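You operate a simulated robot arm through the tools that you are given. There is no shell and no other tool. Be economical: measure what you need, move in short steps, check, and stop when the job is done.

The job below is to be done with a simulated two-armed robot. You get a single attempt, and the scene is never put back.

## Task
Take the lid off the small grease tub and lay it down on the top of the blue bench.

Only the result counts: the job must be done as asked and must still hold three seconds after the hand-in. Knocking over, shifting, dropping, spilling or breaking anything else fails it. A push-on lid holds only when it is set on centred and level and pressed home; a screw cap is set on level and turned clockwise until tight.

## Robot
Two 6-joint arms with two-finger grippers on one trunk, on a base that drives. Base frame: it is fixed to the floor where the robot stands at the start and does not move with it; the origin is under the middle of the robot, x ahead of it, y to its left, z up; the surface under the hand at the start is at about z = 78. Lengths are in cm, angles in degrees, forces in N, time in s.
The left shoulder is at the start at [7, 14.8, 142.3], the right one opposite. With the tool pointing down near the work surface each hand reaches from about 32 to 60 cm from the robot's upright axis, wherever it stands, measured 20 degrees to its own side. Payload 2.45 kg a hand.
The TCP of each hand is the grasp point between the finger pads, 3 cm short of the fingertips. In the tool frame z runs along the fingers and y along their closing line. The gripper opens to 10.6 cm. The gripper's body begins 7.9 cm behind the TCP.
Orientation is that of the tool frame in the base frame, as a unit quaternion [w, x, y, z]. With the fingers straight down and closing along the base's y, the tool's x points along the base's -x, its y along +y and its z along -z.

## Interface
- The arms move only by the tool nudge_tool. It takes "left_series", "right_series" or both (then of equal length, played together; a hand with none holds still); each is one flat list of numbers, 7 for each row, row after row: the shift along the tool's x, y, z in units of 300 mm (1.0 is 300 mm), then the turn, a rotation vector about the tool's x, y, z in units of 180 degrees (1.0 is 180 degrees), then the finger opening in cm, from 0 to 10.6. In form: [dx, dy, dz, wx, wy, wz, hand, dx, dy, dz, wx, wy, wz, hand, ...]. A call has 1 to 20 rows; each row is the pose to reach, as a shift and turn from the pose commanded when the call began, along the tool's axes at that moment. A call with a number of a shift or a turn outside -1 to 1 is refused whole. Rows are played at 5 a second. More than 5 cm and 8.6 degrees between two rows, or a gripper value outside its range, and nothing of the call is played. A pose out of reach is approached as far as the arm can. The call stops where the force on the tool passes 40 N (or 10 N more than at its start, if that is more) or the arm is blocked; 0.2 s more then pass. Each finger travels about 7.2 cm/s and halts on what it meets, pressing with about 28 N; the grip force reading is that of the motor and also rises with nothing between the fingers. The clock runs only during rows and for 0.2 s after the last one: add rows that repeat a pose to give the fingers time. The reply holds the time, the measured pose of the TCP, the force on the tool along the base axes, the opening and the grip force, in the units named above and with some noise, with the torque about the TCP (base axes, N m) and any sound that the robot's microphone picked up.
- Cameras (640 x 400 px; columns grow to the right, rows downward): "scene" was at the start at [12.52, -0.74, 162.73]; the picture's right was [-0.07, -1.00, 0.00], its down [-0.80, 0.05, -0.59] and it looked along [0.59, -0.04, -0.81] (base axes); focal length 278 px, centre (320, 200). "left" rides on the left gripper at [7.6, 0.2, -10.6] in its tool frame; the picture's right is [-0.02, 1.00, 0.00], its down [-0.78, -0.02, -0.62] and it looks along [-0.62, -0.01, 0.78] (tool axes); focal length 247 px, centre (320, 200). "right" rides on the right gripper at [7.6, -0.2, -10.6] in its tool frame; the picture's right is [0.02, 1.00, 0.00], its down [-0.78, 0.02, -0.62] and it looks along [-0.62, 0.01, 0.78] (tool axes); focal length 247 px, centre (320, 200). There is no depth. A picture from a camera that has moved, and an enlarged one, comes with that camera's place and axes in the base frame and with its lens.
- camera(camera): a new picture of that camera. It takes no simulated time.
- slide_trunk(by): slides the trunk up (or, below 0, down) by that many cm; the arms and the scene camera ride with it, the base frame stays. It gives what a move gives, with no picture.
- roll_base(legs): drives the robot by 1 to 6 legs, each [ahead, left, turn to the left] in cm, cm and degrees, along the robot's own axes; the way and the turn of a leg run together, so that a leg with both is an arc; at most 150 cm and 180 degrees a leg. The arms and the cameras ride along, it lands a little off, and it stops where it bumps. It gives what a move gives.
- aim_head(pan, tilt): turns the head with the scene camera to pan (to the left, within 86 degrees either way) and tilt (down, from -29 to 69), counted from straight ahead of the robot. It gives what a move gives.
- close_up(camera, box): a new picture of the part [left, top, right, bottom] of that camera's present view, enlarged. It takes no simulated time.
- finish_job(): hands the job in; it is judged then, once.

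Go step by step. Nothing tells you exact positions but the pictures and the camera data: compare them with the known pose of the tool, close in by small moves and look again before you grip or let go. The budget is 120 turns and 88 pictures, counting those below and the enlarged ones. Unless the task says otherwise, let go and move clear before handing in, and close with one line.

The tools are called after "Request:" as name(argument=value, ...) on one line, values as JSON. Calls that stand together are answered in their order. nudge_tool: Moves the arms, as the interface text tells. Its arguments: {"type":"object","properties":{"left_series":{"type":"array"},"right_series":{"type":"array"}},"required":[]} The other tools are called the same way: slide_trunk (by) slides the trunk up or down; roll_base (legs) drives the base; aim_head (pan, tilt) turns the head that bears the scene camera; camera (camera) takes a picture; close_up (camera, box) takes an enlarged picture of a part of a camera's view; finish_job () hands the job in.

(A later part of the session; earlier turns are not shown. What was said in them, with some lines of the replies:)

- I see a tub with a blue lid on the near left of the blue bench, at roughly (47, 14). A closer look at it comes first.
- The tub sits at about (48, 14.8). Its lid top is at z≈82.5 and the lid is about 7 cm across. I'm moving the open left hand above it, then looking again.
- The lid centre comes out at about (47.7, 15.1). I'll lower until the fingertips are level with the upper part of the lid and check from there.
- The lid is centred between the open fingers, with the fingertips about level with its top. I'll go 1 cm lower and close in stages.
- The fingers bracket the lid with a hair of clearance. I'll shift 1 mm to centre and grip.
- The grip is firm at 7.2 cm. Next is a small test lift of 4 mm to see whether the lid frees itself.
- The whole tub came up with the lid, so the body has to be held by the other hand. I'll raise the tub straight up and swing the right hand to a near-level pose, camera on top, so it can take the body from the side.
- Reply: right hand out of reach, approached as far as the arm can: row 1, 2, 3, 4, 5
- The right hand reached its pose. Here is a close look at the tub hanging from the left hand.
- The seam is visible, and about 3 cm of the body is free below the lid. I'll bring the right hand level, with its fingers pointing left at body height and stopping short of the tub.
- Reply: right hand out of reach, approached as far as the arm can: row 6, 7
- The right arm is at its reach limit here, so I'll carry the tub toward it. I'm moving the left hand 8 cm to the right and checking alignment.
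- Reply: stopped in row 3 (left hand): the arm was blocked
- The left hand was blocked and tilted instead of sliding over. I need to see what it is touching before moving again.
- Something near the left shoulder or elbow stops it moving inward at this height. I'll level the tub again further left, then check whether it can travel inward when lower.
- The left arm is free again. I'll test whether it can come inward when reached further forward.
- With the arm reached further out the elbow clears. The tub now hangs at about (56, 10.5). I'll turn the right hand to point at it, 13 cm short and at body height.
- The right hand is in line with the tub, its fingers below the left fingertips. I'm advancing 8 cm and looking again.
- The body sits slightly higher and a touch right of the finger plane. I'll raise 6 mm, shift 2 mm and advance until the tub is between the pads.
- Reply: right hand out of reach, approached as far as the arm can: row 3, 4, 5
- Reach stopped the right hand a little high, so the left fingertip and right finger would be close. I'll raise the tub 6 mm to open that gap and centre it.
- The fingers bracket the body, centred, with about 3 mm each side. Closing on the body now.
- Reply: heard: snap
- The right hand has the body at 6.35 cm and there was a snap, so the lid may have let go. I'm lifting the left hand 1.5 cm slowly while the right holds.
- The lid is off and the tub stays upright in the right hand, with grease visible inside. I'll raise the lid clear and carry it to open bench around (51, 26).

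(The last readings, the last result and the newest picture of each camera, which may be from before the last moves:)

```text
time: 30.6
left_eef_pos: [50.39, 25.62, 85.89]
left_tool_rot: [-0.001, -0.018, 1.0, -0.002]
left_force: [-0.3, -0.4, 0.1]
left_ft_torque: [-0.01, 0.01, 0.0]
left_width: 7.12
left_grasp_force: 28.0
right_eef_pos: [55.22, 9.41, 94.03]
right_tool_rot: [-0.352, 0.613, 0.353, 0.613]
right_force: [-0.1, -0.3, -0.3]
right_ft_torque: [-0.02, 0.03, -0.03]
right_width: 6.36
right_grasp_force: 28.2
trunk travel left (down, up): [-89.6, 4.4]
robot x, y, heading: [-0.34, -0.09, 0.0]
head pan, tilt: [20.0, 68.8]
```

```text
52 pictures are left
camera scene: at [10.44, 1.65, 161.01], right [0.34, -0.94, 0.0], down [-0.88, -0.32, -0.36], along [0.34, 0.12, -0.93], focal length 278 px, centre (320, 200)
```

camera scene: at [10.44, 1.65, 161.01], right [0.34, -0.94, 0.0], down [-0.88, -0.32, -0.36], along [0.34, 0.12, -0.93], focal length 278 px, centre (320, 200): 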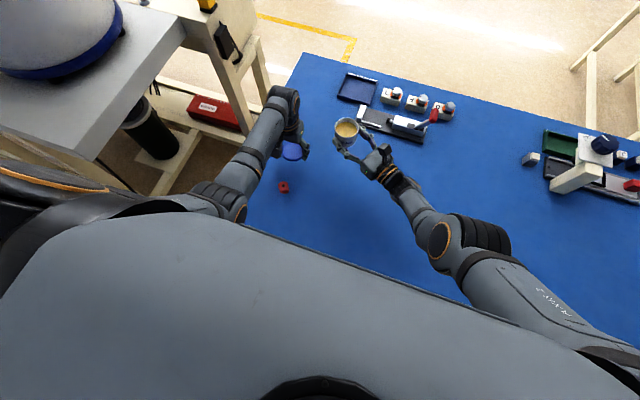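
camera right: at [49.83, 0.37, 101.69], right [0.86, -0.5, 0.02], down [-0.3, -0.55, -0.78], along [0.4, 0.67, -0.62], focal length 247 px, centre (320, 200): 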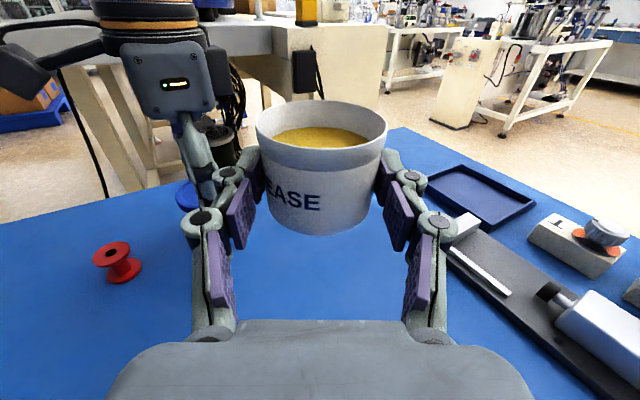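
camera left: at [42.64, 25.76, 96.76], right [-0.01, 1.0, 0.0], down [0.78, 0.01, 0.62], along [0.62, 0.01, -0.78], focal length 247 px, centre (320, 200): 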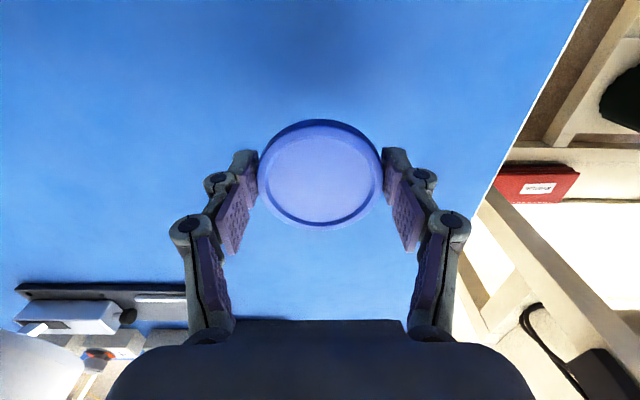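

The lid is held level above clear bench at (50.4, 25.6), about 5 cm up. Lowering it nearly to the surface.

Request:
nudge_tool(left_series=[0, 0, 0.05, 0, 0, 0, 6.0, 0, 0, 0.1, 0, 0, 0, 6.0, 0, 0, 0.13, 0, 0, 0, 6.0, 0, 0, 0.153, 0, 0, 0, 6.0, 0, 0, 0.153, 0, 0, 0, 6.0])

Request:
close_up(camera="left", box=[220, 90, 420, 215])

Request:
close_up(camera="right", box=[140, 150, 260, 225])

```text
time: 31.8
left_eef_pos: [50.36, 25.74, 81.54]
left_tool_rot: [-0.001, -0.019, 1.0, -0.002]
left_force: [-0.4, -0.1, 0.1]
left_ft_torque: [-0.02, -0.02, 0.02]
left_width: 7.14
left_grasp_force: 28.4
right_eef_pos: [55.28, 9.35, 94.04]
right_tool_rot: [-0.352, 0.613, 0.354, 0.612]
right_force: [-0.5, -0.4, 0.1]
right_ft_torque: [0.0, 0.02, 0.03]
right_width: 6.37
right_grasp_force: 28.1
trunk travel left (down, up): [-89.6, 4.4]
robot x, y, heading: [0.16, -0.11, 0.2]
head pan, tilt: [20.0, 68.8]
```

```text
3.20 times, centred on (320, 152) of left
camera zoom: at [42.65, 25.71, 92.29], right [-0.01, 1.0, 0.0], down [0.78, 0.01, 0.62], along [0.62, 0.01, -0.78], focal length 790 px, centre (320, 352)
```

zoom: 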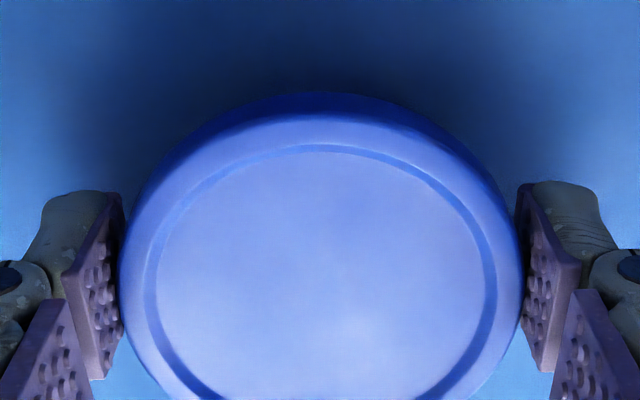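

```text
5.33 times, centred on (200, 188) of right
camera zoom: at [49.84, 0.39, 101.68], right [0.86, -0.5, 0.02], down [-0.3, -0.55, -0.78], along [0.4, 0.67, -0.62], focal length 1317 px, centre (960, 267)
```

zoom: 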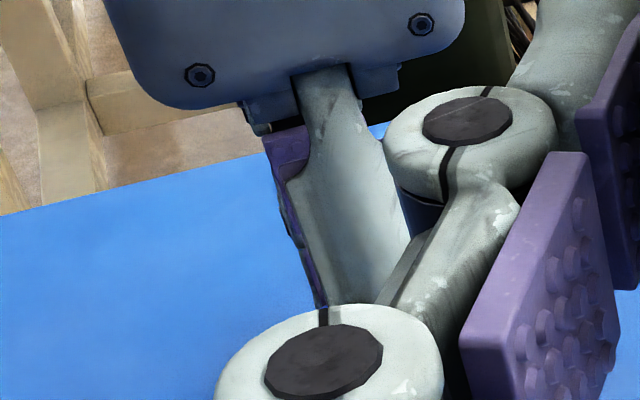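

There's no contact yet. I'm lowering the last few millimetres gently.

Request:
nudge_tool(left_series=[0, 0, 0.005, 0, 0, 0, 6.0, 0, 0, 0.01, 0, 0, 0, 6.0, 0, 0, 0.014, 0, 0, 0, 6.0, 0, 0, 0.014, 0, 0, 0, 6.0])

```text
time: 32.8
left_eef_pos: [50.28, 26.0, 81.14]
left_tool_rot: [-0.001, -0.017, 1.0, -0.002]
left_force: [0.5, -0.6, -0.3]
left_ft_torque: [-0.02, 0.01, 0.01]
left_width: 7.14
left_grasp_force: 27.5
right_eef_pos: [55.4, 9.36, 93.96]
right_tool_rot: [-0.352, 0.613, 0.354, 0.612]
right_force: [-0.2, 0.1, -0.5]
right_ft_torque: [0.0, 0.02, 0.01]
right_width: 6.35
right_grasp_force: 27.7
trunk travel left (down, up): [-89.6, 4.4]
robot x, y, heading: [-0.15, -0.2, 0.1]
head pan, tilt: [20.0, 68.8]
```

Request:
nudge_tool(left_series=[0, 0, 0.004, 0, 0, 0, 6.0, 0, 0, 0.008, 0, 0, 0, 6.0, 0, 0, 0.012, 0, 0, 0, 6.0, 0, 0, 0.012, 0, 0, 0, 6.0])

```text
time: 33.8
left_eef_pos: [50.41, 25.8, 80.76]
left_tool_rot: [-0.001, -0.018, 1.0, -0.001]
left_force: [0.8, 0.4, -0.2]
left_ft_torque: [0.02, 0.02, 0.0]
left_width: 7.12
left_grasp_force: 28.1
right_eef_pos: [55.36, 9.37, 93.95]
right_tool_rot: [-0.352, 0.613, 0.353, 0.613]
right_force: [-0.2, 0.1, -0.5]
right_ft_torque: [-0.02, 0.05, -0.01]
right_width: 6.37
right_grasp_force: 27.6
trunk travel left (down, up): [-89.6, 4.4]
robot x, y, heading: [0.35, 0.22, 0.1]
head pan, tilt: [20.0, 68.8]
```

Still no contact force; I'm going on in 1 mm steps.

Request:
nudge_tool(left_series=[0, 0, 0.003, 0, 0, 0, 6.0, 0, 0, 0.006, 0, 0, 0, 6.0, 0, 0, 0.009, 0, 0, 0, 6.0, 0, 0, 0.009, 0, 0, 0, 6.0])

```text
time: 34.8
left_eef_pos: [50.33, 25.83, 80.66]
left_tool_rot: [-0.002, -0.019, 1.0, -0.002]
left_force: [0.1, -0.1, -0.5]
left_ft_torque: [-0.03, -0.01, 0.04]
left_width: 7.15
left_grasp_force: 28.0
right_eef_pos: [55.36, 9.39, 94.04]
right_tool_rot: [-0.353, 0.613, 0.354, 0.612]
right_force: [0.1, -0.3, -0.6]
right_ft_torque: [-0.01, 0.01, 0.0]
right_width: 6.36
right_grasp_force: 27.8
trunk travel left (down, up): [-89.6, 4.4]
robot x, y, heading: [-0.37, -0.07, 0.1]
head pan, tilt: [20.0, 68.8]
```

Request:
nudge_tool(left_series=[0, 0, 0.003, 0, 0, 0, 6.0, 0, 0, 0.006, 0, 0, 0, 6.0, 0, 0, 0.01, 0, 0, 0, 6.0, 0, 0, 0.01, 0, 0, 0, 6.0])

Request:
camera(camera="left")

```text
time: 35.8
left_eef_pos: [50.51, 25.82, 80.49]
left_tool_rot: [0.001, -0.018, 1.0, -0.001]
left_force: [0.7, 2.5, 16.8]
left_ft_torque: [0.52, 0.05, -0.03]
left_width: 7.17
left_grasp_force: 28.2
right_eef_pos: [55.15, 9.41, 94.11]
right_tool_rot: [-0.353, 0.612, 0.354, 0.613]
right_force: [0.9, -0.1, 0.4]
right_ft_torque: [-0.03, 0.01, 0.0]
right_width: 6.37
right_grasp_force: 27.7
trunk travel left (down, up): [-89.6, 4.4]
robot x, y, heading: [-0.26, -0.23, 0.1]
head pan, tilt: [20.0, 68.8]
```

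```text
49 pictures are left
camera left: at [42.74, 25.87, 91.16], right [-0.01, 1.0, 0.0], down [0.78, 0.01, 0.62], along [0.62, 0.01, -0.78], focal length 247 px, centre (320, 200)
```

left: 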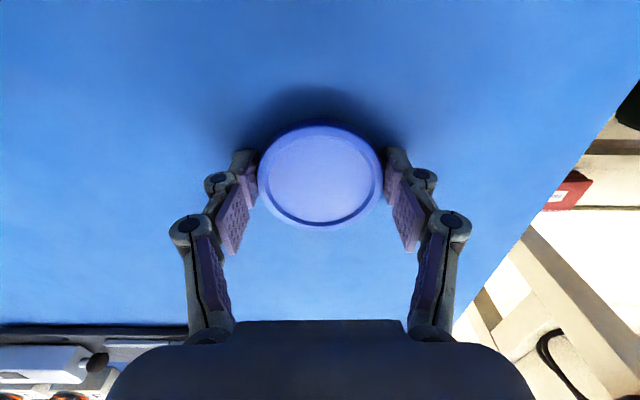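

The fingertips are on the bench at TCP z≈80.5. I'll back off 1 mm and open slowly.

Request:
nudge_tool(left_series=[0, 0, -0.004, 0, 0, 0, 6.0, 0, 0, -0.004, 0, 0, 0, 7.0, 0, 0, -0.004, 0, 0, 0, 7.2, 0, 0, -0.004, 0, 0, 0, 7.4, 0, 0, -0.004, 0, 0, 0, 7.7, 0, 0, -0.004, 0, 0, 0, 8.5, 0, 0, -0.004, 0, 0, 0, 9.5, 0, 0, -0.004, 0, 0, 0, 9.5])

Request:
camera(camera="left")

```text
time: 37.6
left_eef_pos: [50.39, 25.95, 80.22]
left_tool_rot: [-0.001, -0.019, 1.0, -0.002]
left_force: [1.4, -0.3, -0.3]
left_ft_torque: [0.02, -0.03, -0.01]
left_width: 9.5
left_grasp_force: 0.1
right_eef_pos: [55.33, 9.4, 94.07]
right_tool_rot: [-0.353, 0.613, 0.354, 0.612]
right_force: [0.3, 0.0, -0.5]
right_ft_torque: [-0.02, -0.01, 0.02]
right_width: 6.39
right_grasp_force: 28.6
trunk travel left (down, up): [-89.6, 4.4]
robot x, y, heading: [-0.26, 0.16, -0.2]
head pan, tilt: [20.0, 68.8]
```

```text
48 pictures are left
camera left: at [42.71, 25.88, 91.0], right [-0.01, 1.0, 0.0], down [0.78, 0.01, 0.62], along [0.62, 0.01, -0.79], focal length 247 px, centre (320, 200)
```

left: 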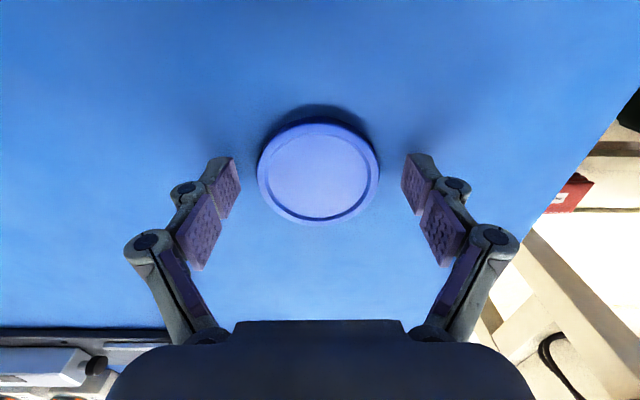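

The lid lies flat on the bench. Next I'll return the left hand above the open tub and take it by the upper body, so I can set it straight down again.

Request:
nudge_tool(left_series=[0, 0, -0.06, 0, 0, 0, 10, 0, 0, -0.16, 0, 0, 0, 10.6, 0, 0, -0.3, 0, 0, 0, 10.6, 0, 0, -0.45, 0, 0, 0, 10.6, 0, 0, -0.6, 0, 0, 0, 10.6, 0, 0, -0.75, 0, 0, 0, 10.6, -0.033, -0.1, -0.78, 0, 0, 0, 10.6, -0.066, -0.2, -0.78, 0, 0, 0, 10.6, -0.1, -0.3, -0.78, 0, 0, 0, 10.6, -0.133, -0.4, -0.78, 0, 0, 0, 10.6, -0.163, -0.52, -0.78, 0, 0, 0, 10.6, -0.163, -0.52, -0.78, 0, 0, 0, 10.6])

Request:
camera(camera="left")

Request:
camera(camera="right")

Request:
camera(camera="scene")

```text
time: 40.2
left_eef_pos: [55.99, 10.5, 103.98]
left_tool_rot: [0.0, -0.019, 1.0, -0.002]
left_force: [0.0, -0.5, -0.3]
left_ft_torque: [0.01, 0.01, 0.01]
left_width: 10.61
left_grasp_force: 0.1
right_eef_pos: [55.4, 9.41, 93.96]
right_tool_rot: [-0.352, 0.613, 0.354, 0.612]
right_force: [0.0, 0.6, 0.6]
right_ft_torque: [-0.04, 0.04, 0.0]
right_width: 6.36
right_grasp_force: 27.8
trunk travel left (down, up): [-89.6, 4.4]
robot x, y, heading: [-0.31, -0.01, 0.1]
head pan, tilt: [20.0, 68.8]
```

```text
47 pictures are left
camera left: at [48.31, 10.52, 114.76], right [-0.01, 1.0, 0.0], down [0.78, 0.01, 0.62], along [0.62, 0.01, -0.78], focal length 247 px, centre (320, 200)
```

left: 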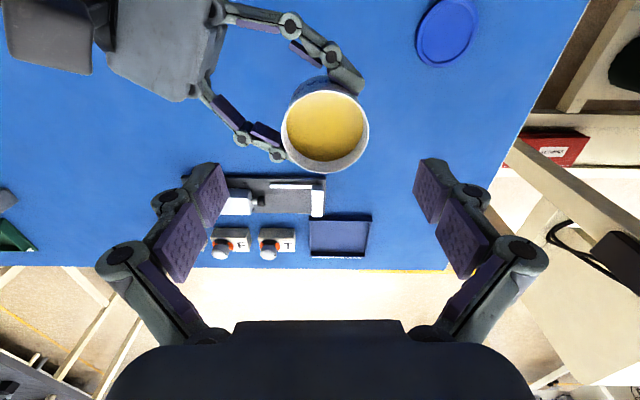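

```text
46 pictures are left
camera right: at [49.83, 0.46, 101.69], right [0.86, -0.5, 0.02], down [-0.3, -0.55, -0.78], along [0.4, 0.67, -0.62], focal length 247 px, centre (320, 200)
```

right: 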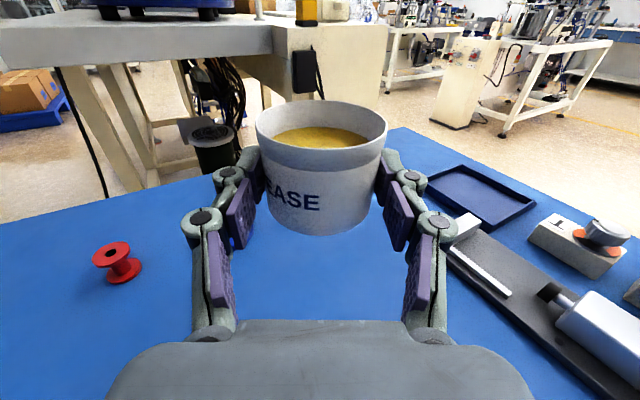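

```text
45 pictures are left
camera scene: at [10.43, 1.79, 161.01], right [0.34, -0.94, 0.0], down [-0.88, -0.32, -0.36], along [0.34, 0.12, -0.93], focal length 278 px, centre (320, 200)
```

scene: 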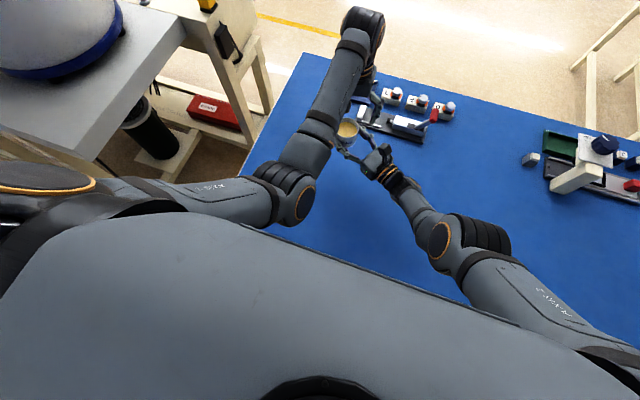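

The lid is lying flat near (50, 26) and the tub is steady in the right hand. I'll yaw the left hand 30° so its fingers fit between the right ones, and lower until the tips are near the rim.

Request:
nudge_tool(left_series=[0, 0.005, 0, 0, 0, 0.04, 10.6, 0, 0.01, 0, 0, 0, 0.08, 10.6, 0, 0.01, 0, 0, 0, 0.12, 10.6, 0, 0.01, 0.03, 0, 0, 0.167, 10.6, 0, 0.01, 0.08, 0, 0, 0.167, 10.6, 0, 0.01, 0.11, 0, 0, 0.167, 10.6, 0, 0.01, 0.11, 0, 0, 0.167, 10.6])

Request:
camera(camera="left")

Request:
camera(camera="right")

```text
time: 41.8
left_eef_pos: [55.9, 10.89, 100.46]
left_tool_rot: [0.0, 0.242, 0.97, -0.002]
left_force: [0.4, -0.2, -0.5]
left_ft_torque: [0.0, 0.04, 0.02]
left_width: 10.6
left_grasp_force: 0.0
right_eef_pos: [55.3, 9.28, 94.03]
right_tool_rot: [-0.353, 0.613, 0.353, 0.613]
right_force: [0.3, 0.9, 0.3]
right_ft_torque: [-0.01, 0.03, -0.01]
right_width: 6.39
right_grasp_force: 27.8
trunk travel left (down, up): [-89.6, 4.4]
robot x, y, heading: [-0.41, 0.08, 0.1]
head pan, tilt: [20.0, 68.8]
```

```text
44 pictures are left
camera left: at [49.22, 14.75, 111.2], right [0.49, 0.87, 0.0], down [0.69, -0.38, 0.62], along [0.54, -0.31, -0.78], focal length 247 px, centre (320, 200)
```

left: 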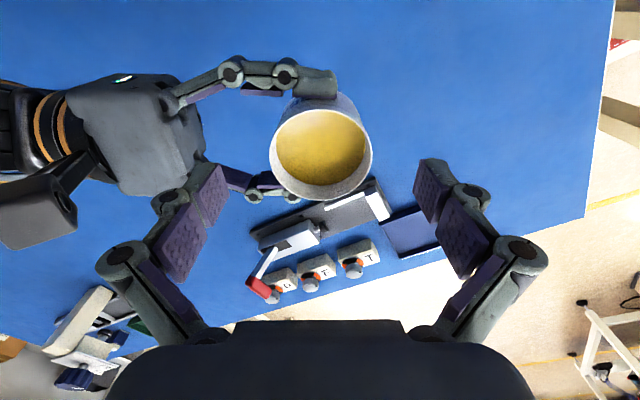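

```text
43 pictures are left
camera right: at [49.84, 0.37, 101.68], right [0.86, -0.5, 0.02], down [-0.3, -0.55, -0.78], along [0.4, 0.67, -0.62], focal length 247 px, centre (320, 200)
```

right: 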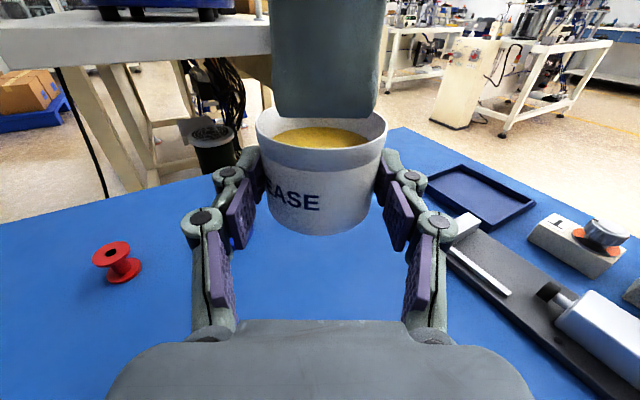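

The alignment is good from both cameras. I'll lower about 2.8 cm so the pads overlap the upper body, and close to a loose bracket.

Request:
nudge_tool(left_series=[0, 0, 0.04, 0, 0, 0, 10.6, 0, 0, 0.07, 0, 0, 0, 10.6, 0, 0, 0.094, 0, 0, 0, 10.6, 0, 0, 0.094, 0, 0, 0, 9, 0, 0, 0.094, 0, 0, 0, 8, 0, 0, 0.094, 0, 0, 0, 7.4, 0, 0, 0.094, 0, 0, 0, 7.4])

Request:
camera(camera="left")

Request:
camera(camera="right")

```text
time: 43.4
left_eef_pos: [55.87, 10.65, 97.66]
left_tool_rot: [-0.001, 0.241, 0.97, -0.002]
left_force: [-1.1, -0.4, -0.1]
left_ft_torque: [0.05, 0.0, 0.03]
left_width: 7.41
left_grasp_force: 0.1
right_eef_pos: [55.32, 9.36, 94.05]
right_tool_rot: [-0.352, 0.613, 0.354, 0.612]
right_force: [0.4, 0.3, -0.3]
right_ft_torque: [-0.01, -0.01, 0.02]
right_width: 6.36
right_grasp_force: 28.0
trunk travel left (down, up): [-89.6, 4.4]
robot x, y, heading: [0.2, -0.21, -0.0]
head pan, tilt: [20.0, 68.8]
```

```text
42 pictures are left
camera left: at [49.22, 14.6, 108.39], right [0.49, 0.87, 0.0], down [0.69, -0.38, 0.62], along [0.54, -0.31, -0.78], focal length 247 px, centre (320, 200)
```

left: 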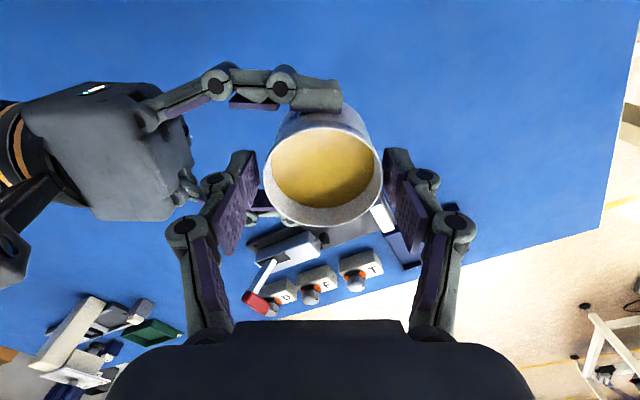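

```text
41 pictures are left
camera right: at [49.85, 0.38, 101.68], right [0.86, -0.5, 0.02], down [-0.3, -0.55, -0.78], along [0.4, 0.67, -0.62], focal length 247 px, centre (320, 200)
```

right: 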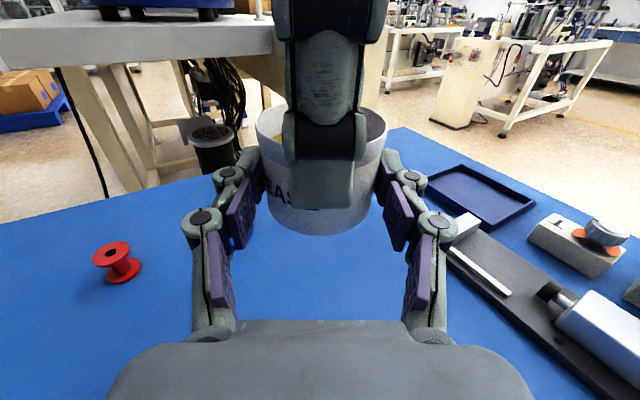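

Good clearance all round. I'll close the left hand on the tub body.

Request:
nudge_tool(left_series=[0, 0.003, 0, 0, 0, 0, 7.0, 0, 0.003, 0, 0, 0, 0, 6.7, 0, 0.003, 0, 0, 0, 0, 6.4, 0, 0.003, 0, 0, 0, 0, 5.5, 0, 0.003, 0, 0, 0, 0, 5.5])

```text
time: 44.6
left_eef_pos: [55.95, 10.87, 97.78]
left_tool_rot: [-0.001, 0.241, 0.97, -0.001]
left_force: [1.7, 2.3, 0.5]
left_ft_torque: [0.06, -0.06, -0.1]
left_width: 6.45
left_grasp_force: 27.9
right_eef_pos: [55.37, 9.26, 94.02]
right_tool_rot: [-0.353, 0.613, 0.353, 0.612]
right_force: [-2.2, -3.4, -1.6]
right_ft_torque: [0.0, -0.01, 0.11]
right_width: 6.38
right_grasp_force: 28.2
trunk travel left (down, up): [-89.6, 4.4]
robot x, y, heading: [-0.02, 0.1, -0.0]
head pan, tilt: [20.0, 68.8]
```

Both hands hold the tub now. I'll open the right hand and back it straight out.

Request:
nudge_tool(right_series=[0, 0, 0, 0, 0, 0, 7.0, 0, 0, 0, 0, 0, 0, 8.5, 0, 0, 0, 0, 0, 0, 10.0, 0, 0, 0, 0, 0, 0, 10.0, 0, 0, -0.05, 0, 0, 0, 10.0, 0, 0, -0.12, 0, 0, 0, 10.0, 0, 0, -0.22, 0, 0, 0, 10.0, 0, 0, -0.34, 0, 0, 0, 10.0, 0, 0, -0.45, 0, 0, 0, 10.0, 0, 0, -0.45, 0, 0, 0, 10.0])

Request:
camera(camera="right")

Request:
camera(camera="left")

```text
time: 46.8
left_eef_pos: [55.93, 10.91, 97.62]
left_tool_rot: [0.0, 0.242, 0.97, -0.001]
left_force: [-0.2, 0.5, -0.4]
left_ft_torque: [-0.03, -0.01, -0.02]
left_width: 6.45
left_grasp_force: 28.0
right_eef_pos: [51.2, -2.46, 89.93]
right_tool_rot: [-0.354, 0.611, 0.354, 0.613]
right_force: [-1.1, 0.6, -0.4]
right_ft_torque: [-0.01, 0.0, -0.02]
right_width: 10.0
right_grasp_force: 0.1
right hand out of reach, approached as far as the arm can: row 5, 6, 7, 8, 9, 10
trunk travel left (down, up): [-89.6, 4.4]
robot x, y, heading: [-0.31, -0.22, 0.1]
head pan, tilt: [20.0, 68.8]
```

```text
40 pictures are left
camera right: at [45.72, -11.5, 97.55], right [0.87, -0.5, 0.02], down [-0.29, -0.55, -0.78], along [0.4, 0.67, -0.62], focal length 247 px, centre (320, 200)
```

right: 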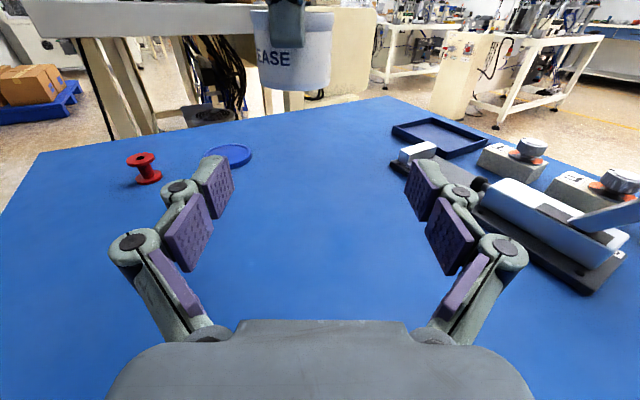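

```text
39 pictures are left
camera left: at [49.24, 14.77, 108.39], right [0.49, 0.87, 0.0], down [0.69, -0.38, 0.62], along [0.54, -0.31, -0.78], focal length 247 px, centre (320, 200)
```

left: 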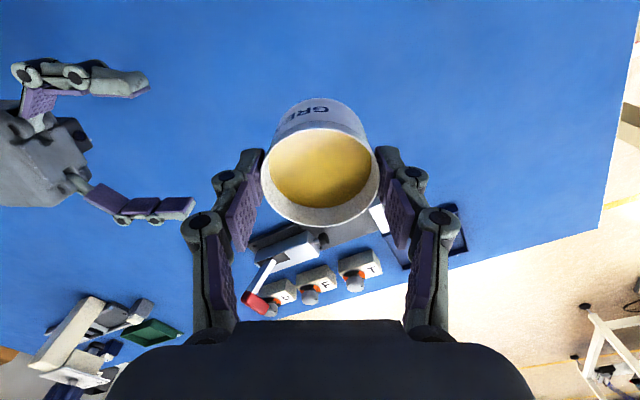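

The tub now hangs from the left hand and the right hand is clear. I'll raise the right hand out of the way, lower the tub to just above the bench and move it back over its original spot.

Request:
nudge_tool(right_series=[0.08, 0, -0.03, 0, 0, 0, 10.0, 0.18, 0, -0.06, 0, 0, 0, 10.0, 0.28, 0, -0.1, 0, 0, 0, 10.0, 0.28, 0, -0.1, 0, 0, 0, 10.0])

Request:
nudge_tool(left_series=[0, 0, 0.07, 0, 0, 0, 5.5, 0, 0, 0.14, 0, 0, 0, 5.5, 0, 0, 0.21, 0, 0, 0, 5.5, 0, 0, 0.28, 0, 0, 0, 5.5, 0, 0, 0.355, 0, 0, 0, 5.5, 0.07, -0.002, 0.355, 0, 0, 0, 5.5, 0.14, -0.004, 0.355, 0, 0, 0, 5.5, 0.21, -0.006, 0.355, 0, 0, 0, 5.5, 0.27, -0.008, 0.355, 0, 0, 0, 5.5, 0.309, -0.01, 0.355, 0, 0, 0, 5.5, 0.309, -0.01, 0.355, 0, 0, 0, 5.5])

Request:
camera(camera="left")

Request:
camera(camera="right")

```text
time: 47.8
left_eef_pos: [55.86, 10.91, 97.69]
left_tool_rot: [0.0, 0.243, 0.97, -0.002]
left_force: [-0.3, -1.1, -0.2]
left_ft_torque: [-0.02, -0.05, -0.01]
left_width: 6.45
left_grasp_force: 27.9
right_eef_pos: [54.21, -5.06, 92.06]
right_tool_rot: [-0.353, 0.612, 0.353, 0.613]
right_force: [-0.4, 0.0, 0.5]
right_ft_torque: [-0.03, -0.01, -0.02]
right_width: 10.01
right_grasp_force: 0.0
right hand out of reach, approached as far as the arm can: row 1, 2, 3, 4
trunk travel left (down, up): [-89.6, 4.4]
robot x, y, heading: [-0.11, -0.15, -0.0]
head pan, tilt: [20.0, 68.8]
```

```text
time: 50.2
left_eef_pos: [47.7, 14.8, 86.98]
left_tool_rot: [-0.001, 0.242, 0.97, -0.001]
left_force: [0.2, -0.3, 0.0]
left_ft_torque: [0.04, 0.01, -0.02]
left_width: 6.43
left_grasp_force: 28.1
right_eef_pos: [54.29, -4.91, 91.96]
right_tool_rot: [-0.353, 0.612, 0.353, 0.612]
right_force: [-0.1, 0.8, 0.3]
right_ft_torque: [0.01, 0.0, 0.04]
right_width: 10.0
right_grasp_force: 0.0
trunk travel left (down, up): [-89.6, 4.4]
robot x, y, heading: [0.33, 0.34, 0.1]
head pan, tilt: [20.0, 68.8]
```

```text
38 pictures are left
camera left: at [41.02, 18.71, 97.77], right [0.49, 0.87, 0.0], down [0.69, -0.38, 0.62], along [0.54, -0.31, -0.78], focal length 247 px, centre (320, 200)
```

left: 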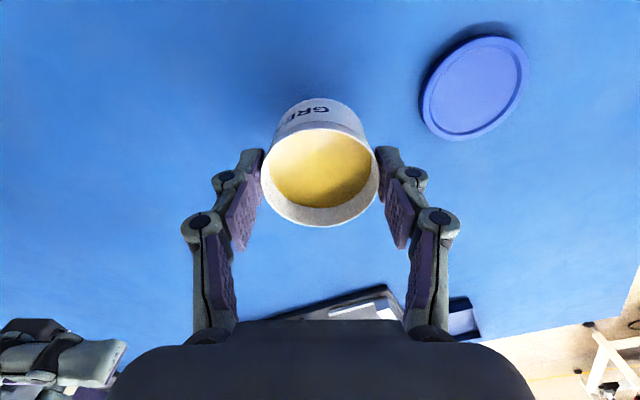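

```text
37 pictures are left
camera right: at [48.76, -14.03, 99.6], right [0.87, -0.5, 0.02], down [-0.29, -0.55, -0.78], along [0.4, 0.67, -0.62], focal length 247 px, centre (320, 200)
```

right: 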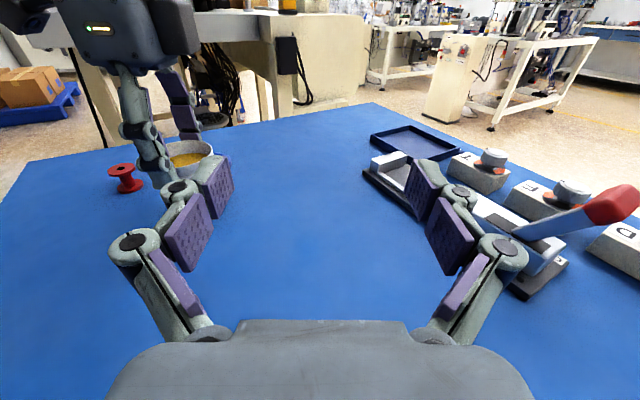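

The tub is over its original spot, level and well clear of the lid. I'm lowering slowly until the bench is felt.

Request:
nudge_tool(left_series=[0, 0, 0.03, 0, 0, 0, 5.5, 0, 0, 0.06, 0, 0, 0, 5.5, 0, 0, 0.08, 0, 0, 0, 5.5, 0, 0, 0.09, 0, 0, 0, 5.5, 0, 0, 0.1, 0, 0, 0, 5.5, 0, 0, 0.1, 0, 0, 0, 5.5])

```text
time: 51.6
left_eef_pos: [47.63, 15.01, 84.11]
left_tool_rot: [0.0, 0.242, 0.97, -0.001]
left_force: [0.3, -0.5, -0.1]
left_ft_torque: [0.01, -0.01, 0.0]
left_width: 6.43
left_grasp_force: 27.7
right_eef_pos: [54.18, -4.96, 92.08]
right_tool_rot: [-0.354, 0.611, 0.354, 0.613]
right_force: [0.2, 0.1, -0.3]
right_ft_torque: [0.02, 0.0, 0.0]
right_width: 10.01
right_grasp_force: 0.1
trunk travel left (down, up): [-89.6, 4.4]
robot x, y, heading: [-0.1, 0.32, 0.1]
head pan, tilt: [20.0, 68.8]
```

Request:
nudge_tool(left_series=[0, 0, 0.004, 0, 0, 0, 5.5, 0, 0, 0.008, 0, 0, 0, 5.5, 0, 0, 0.012, 0, 0, 0, 5.5, 0, 0, 0.012, 0, 0, 0, 5.5])

```text
time: 52.6
left_eef_pos: [47.5, 14.91, 83.81]
left_tool_rot: [0.0, 0.242, 0.97, -0.001]
left_force: [0.4, 1.4, 10.2]
left_ft_torque: [0.17, -0.19, 0.04]
left_width: 6.42
left_grasp_force: 28.1
right_eef_pos: [54.08, -5.04, 92.04]
right_tool_rot: [-0.354, 0.611, 0.354, 0.614]
right_force: [0.4, -0.6, 1.0]
right_ft_torque: [-0.02, 0.0, -0.02]
right_width: 10.01
right_grasp_force: 0.0
trunk travel left (down, up): [-89.6, 4.4]
robot x, y, heading: [0.02, 0.16, 0.0]
head pan, tilt: [20.0, 68.8]
```

The tub is on the bench at z≈83.8 with a light 10 N press. I'll ease that off, open slowly and go straight up.

Request:
nudge_tool(left_series=[0, 0, -0.002, 0, 0, 0, 5.5, 0, 0, -0.002, 0, 0, 0, 6.3, 0, 0, -0.002, 0, 0, 0, 6.6, 0, 0, -0.002, 0, 0, 0, 7.0, 0, 0, -0.002, 0, 0, 0, 8.0, 0, 0, -0.002, 0, 0, 0, 9.5, 0, 0, -0.002, 0, 0, 0, 10.4, 0, 0, -0.002, 0, 0, 0, 10.4, 0, 0, -0.06, 0, 0, 0, 10.4, 0, 0, -0.14, 0, 0, 0, 10.4, 0, 0, -0.24, 0, 0, 0, 10.4, 0, 0, -0.33, 0, 0, 0, 10.4, 0, 0, -0.33, 0, 0, 0, 10.4])

Request:
camera(camera="left")

Request:
camera(camera="scene")

Request:
camera(camera="right")

```text
time: 55.4
left_eef_pos: [47.3, 14.98, 93.64]
left_tool_rot: [-0.002, 0.242, 0.97, -0.002]
left_force: [-0.5, 0.0, -0.7]
left_ft_torque: [0.01, 0.02, -0.02]
left_width: 10.4
left_grasp_force: 0.1
right_eef_pos: [54.18, -5.01, 91.9]
right_tool_rot: [-0.354, 0.612, 0.354, 0.612]
right_force: [-0.3, -0.3, -0.9]
right_ft_torque: [-0.02, 0.02, -0.01]
right_width: 9.99
right_grasp_force: 0.0
trunk travel left (down, up): [-89.6, 4.4]
robot x, y, heading: [-0.06, -0.15, 0.1]
head pan, tilt: [20.0, 68.8]
```

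```text
36 pictures are left
camera left: at [40.66, 18.8, 104.32], right [0.49, 0.87, 0.0], down [0.69, -0.38, 0.62], along [0.54, -0.31, -0.78], focal length 247 px, centre (320, 200)
```

left: 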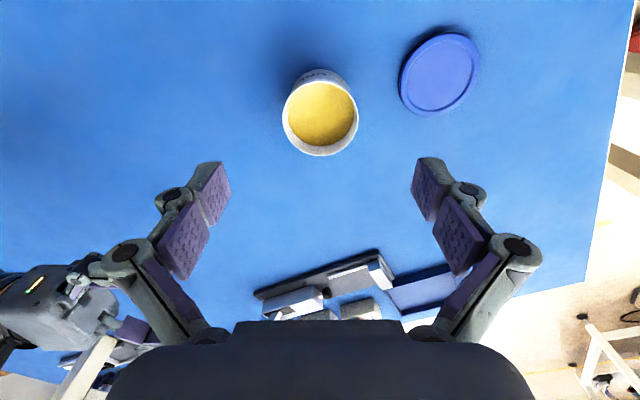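

```text
35 pictures are left
camera scene: at [10.45, 1.68, 161.01], right [0.34, -0.94, 0.0], down [-0.88, -0.32, -0.36], along [0.34, 0.12, -0.93], focal length 278 px, centre (320, 200)
```

scene: 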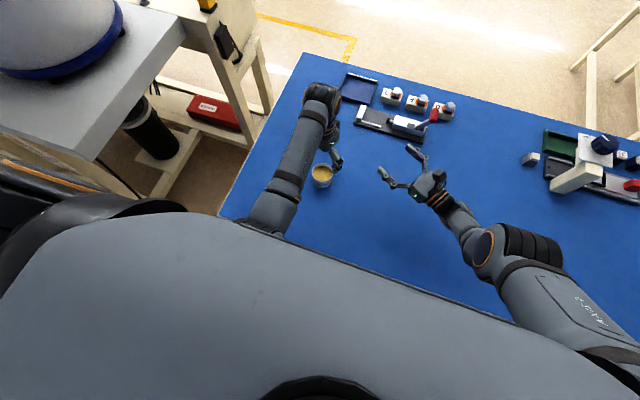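

```text
34 pictures are left
camera right: at [48.72, -14.01, 99.63], right [0.87, -0.5, 0.02], down [-0.29, -0.55, -0.78], along [0.4, 0.67, -0.62], focal length 247 px, centre (320, 200)
```

right: 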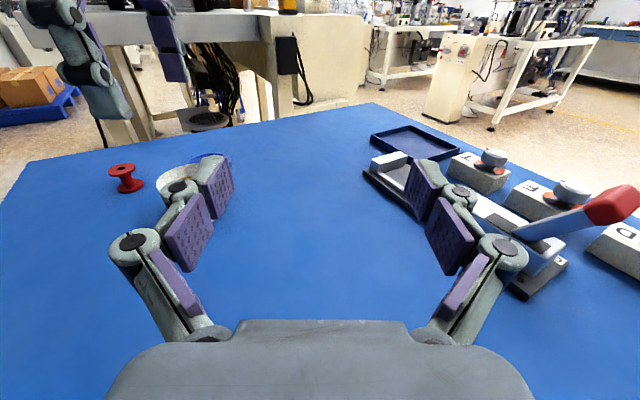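

The tub stands upright at its original spot, the lid lies flat on the blue bench beside it, both hands are clear and nothing else has moved. Handing in.

Request:
finish_job()

```text
The job is handed in.
```

The lid is off the small grease tub and lying flat on top of the blue bench. To get it off I had to lift the tub and hold its body with the other hand; it is back upright at about its original spot, still holding its grease.
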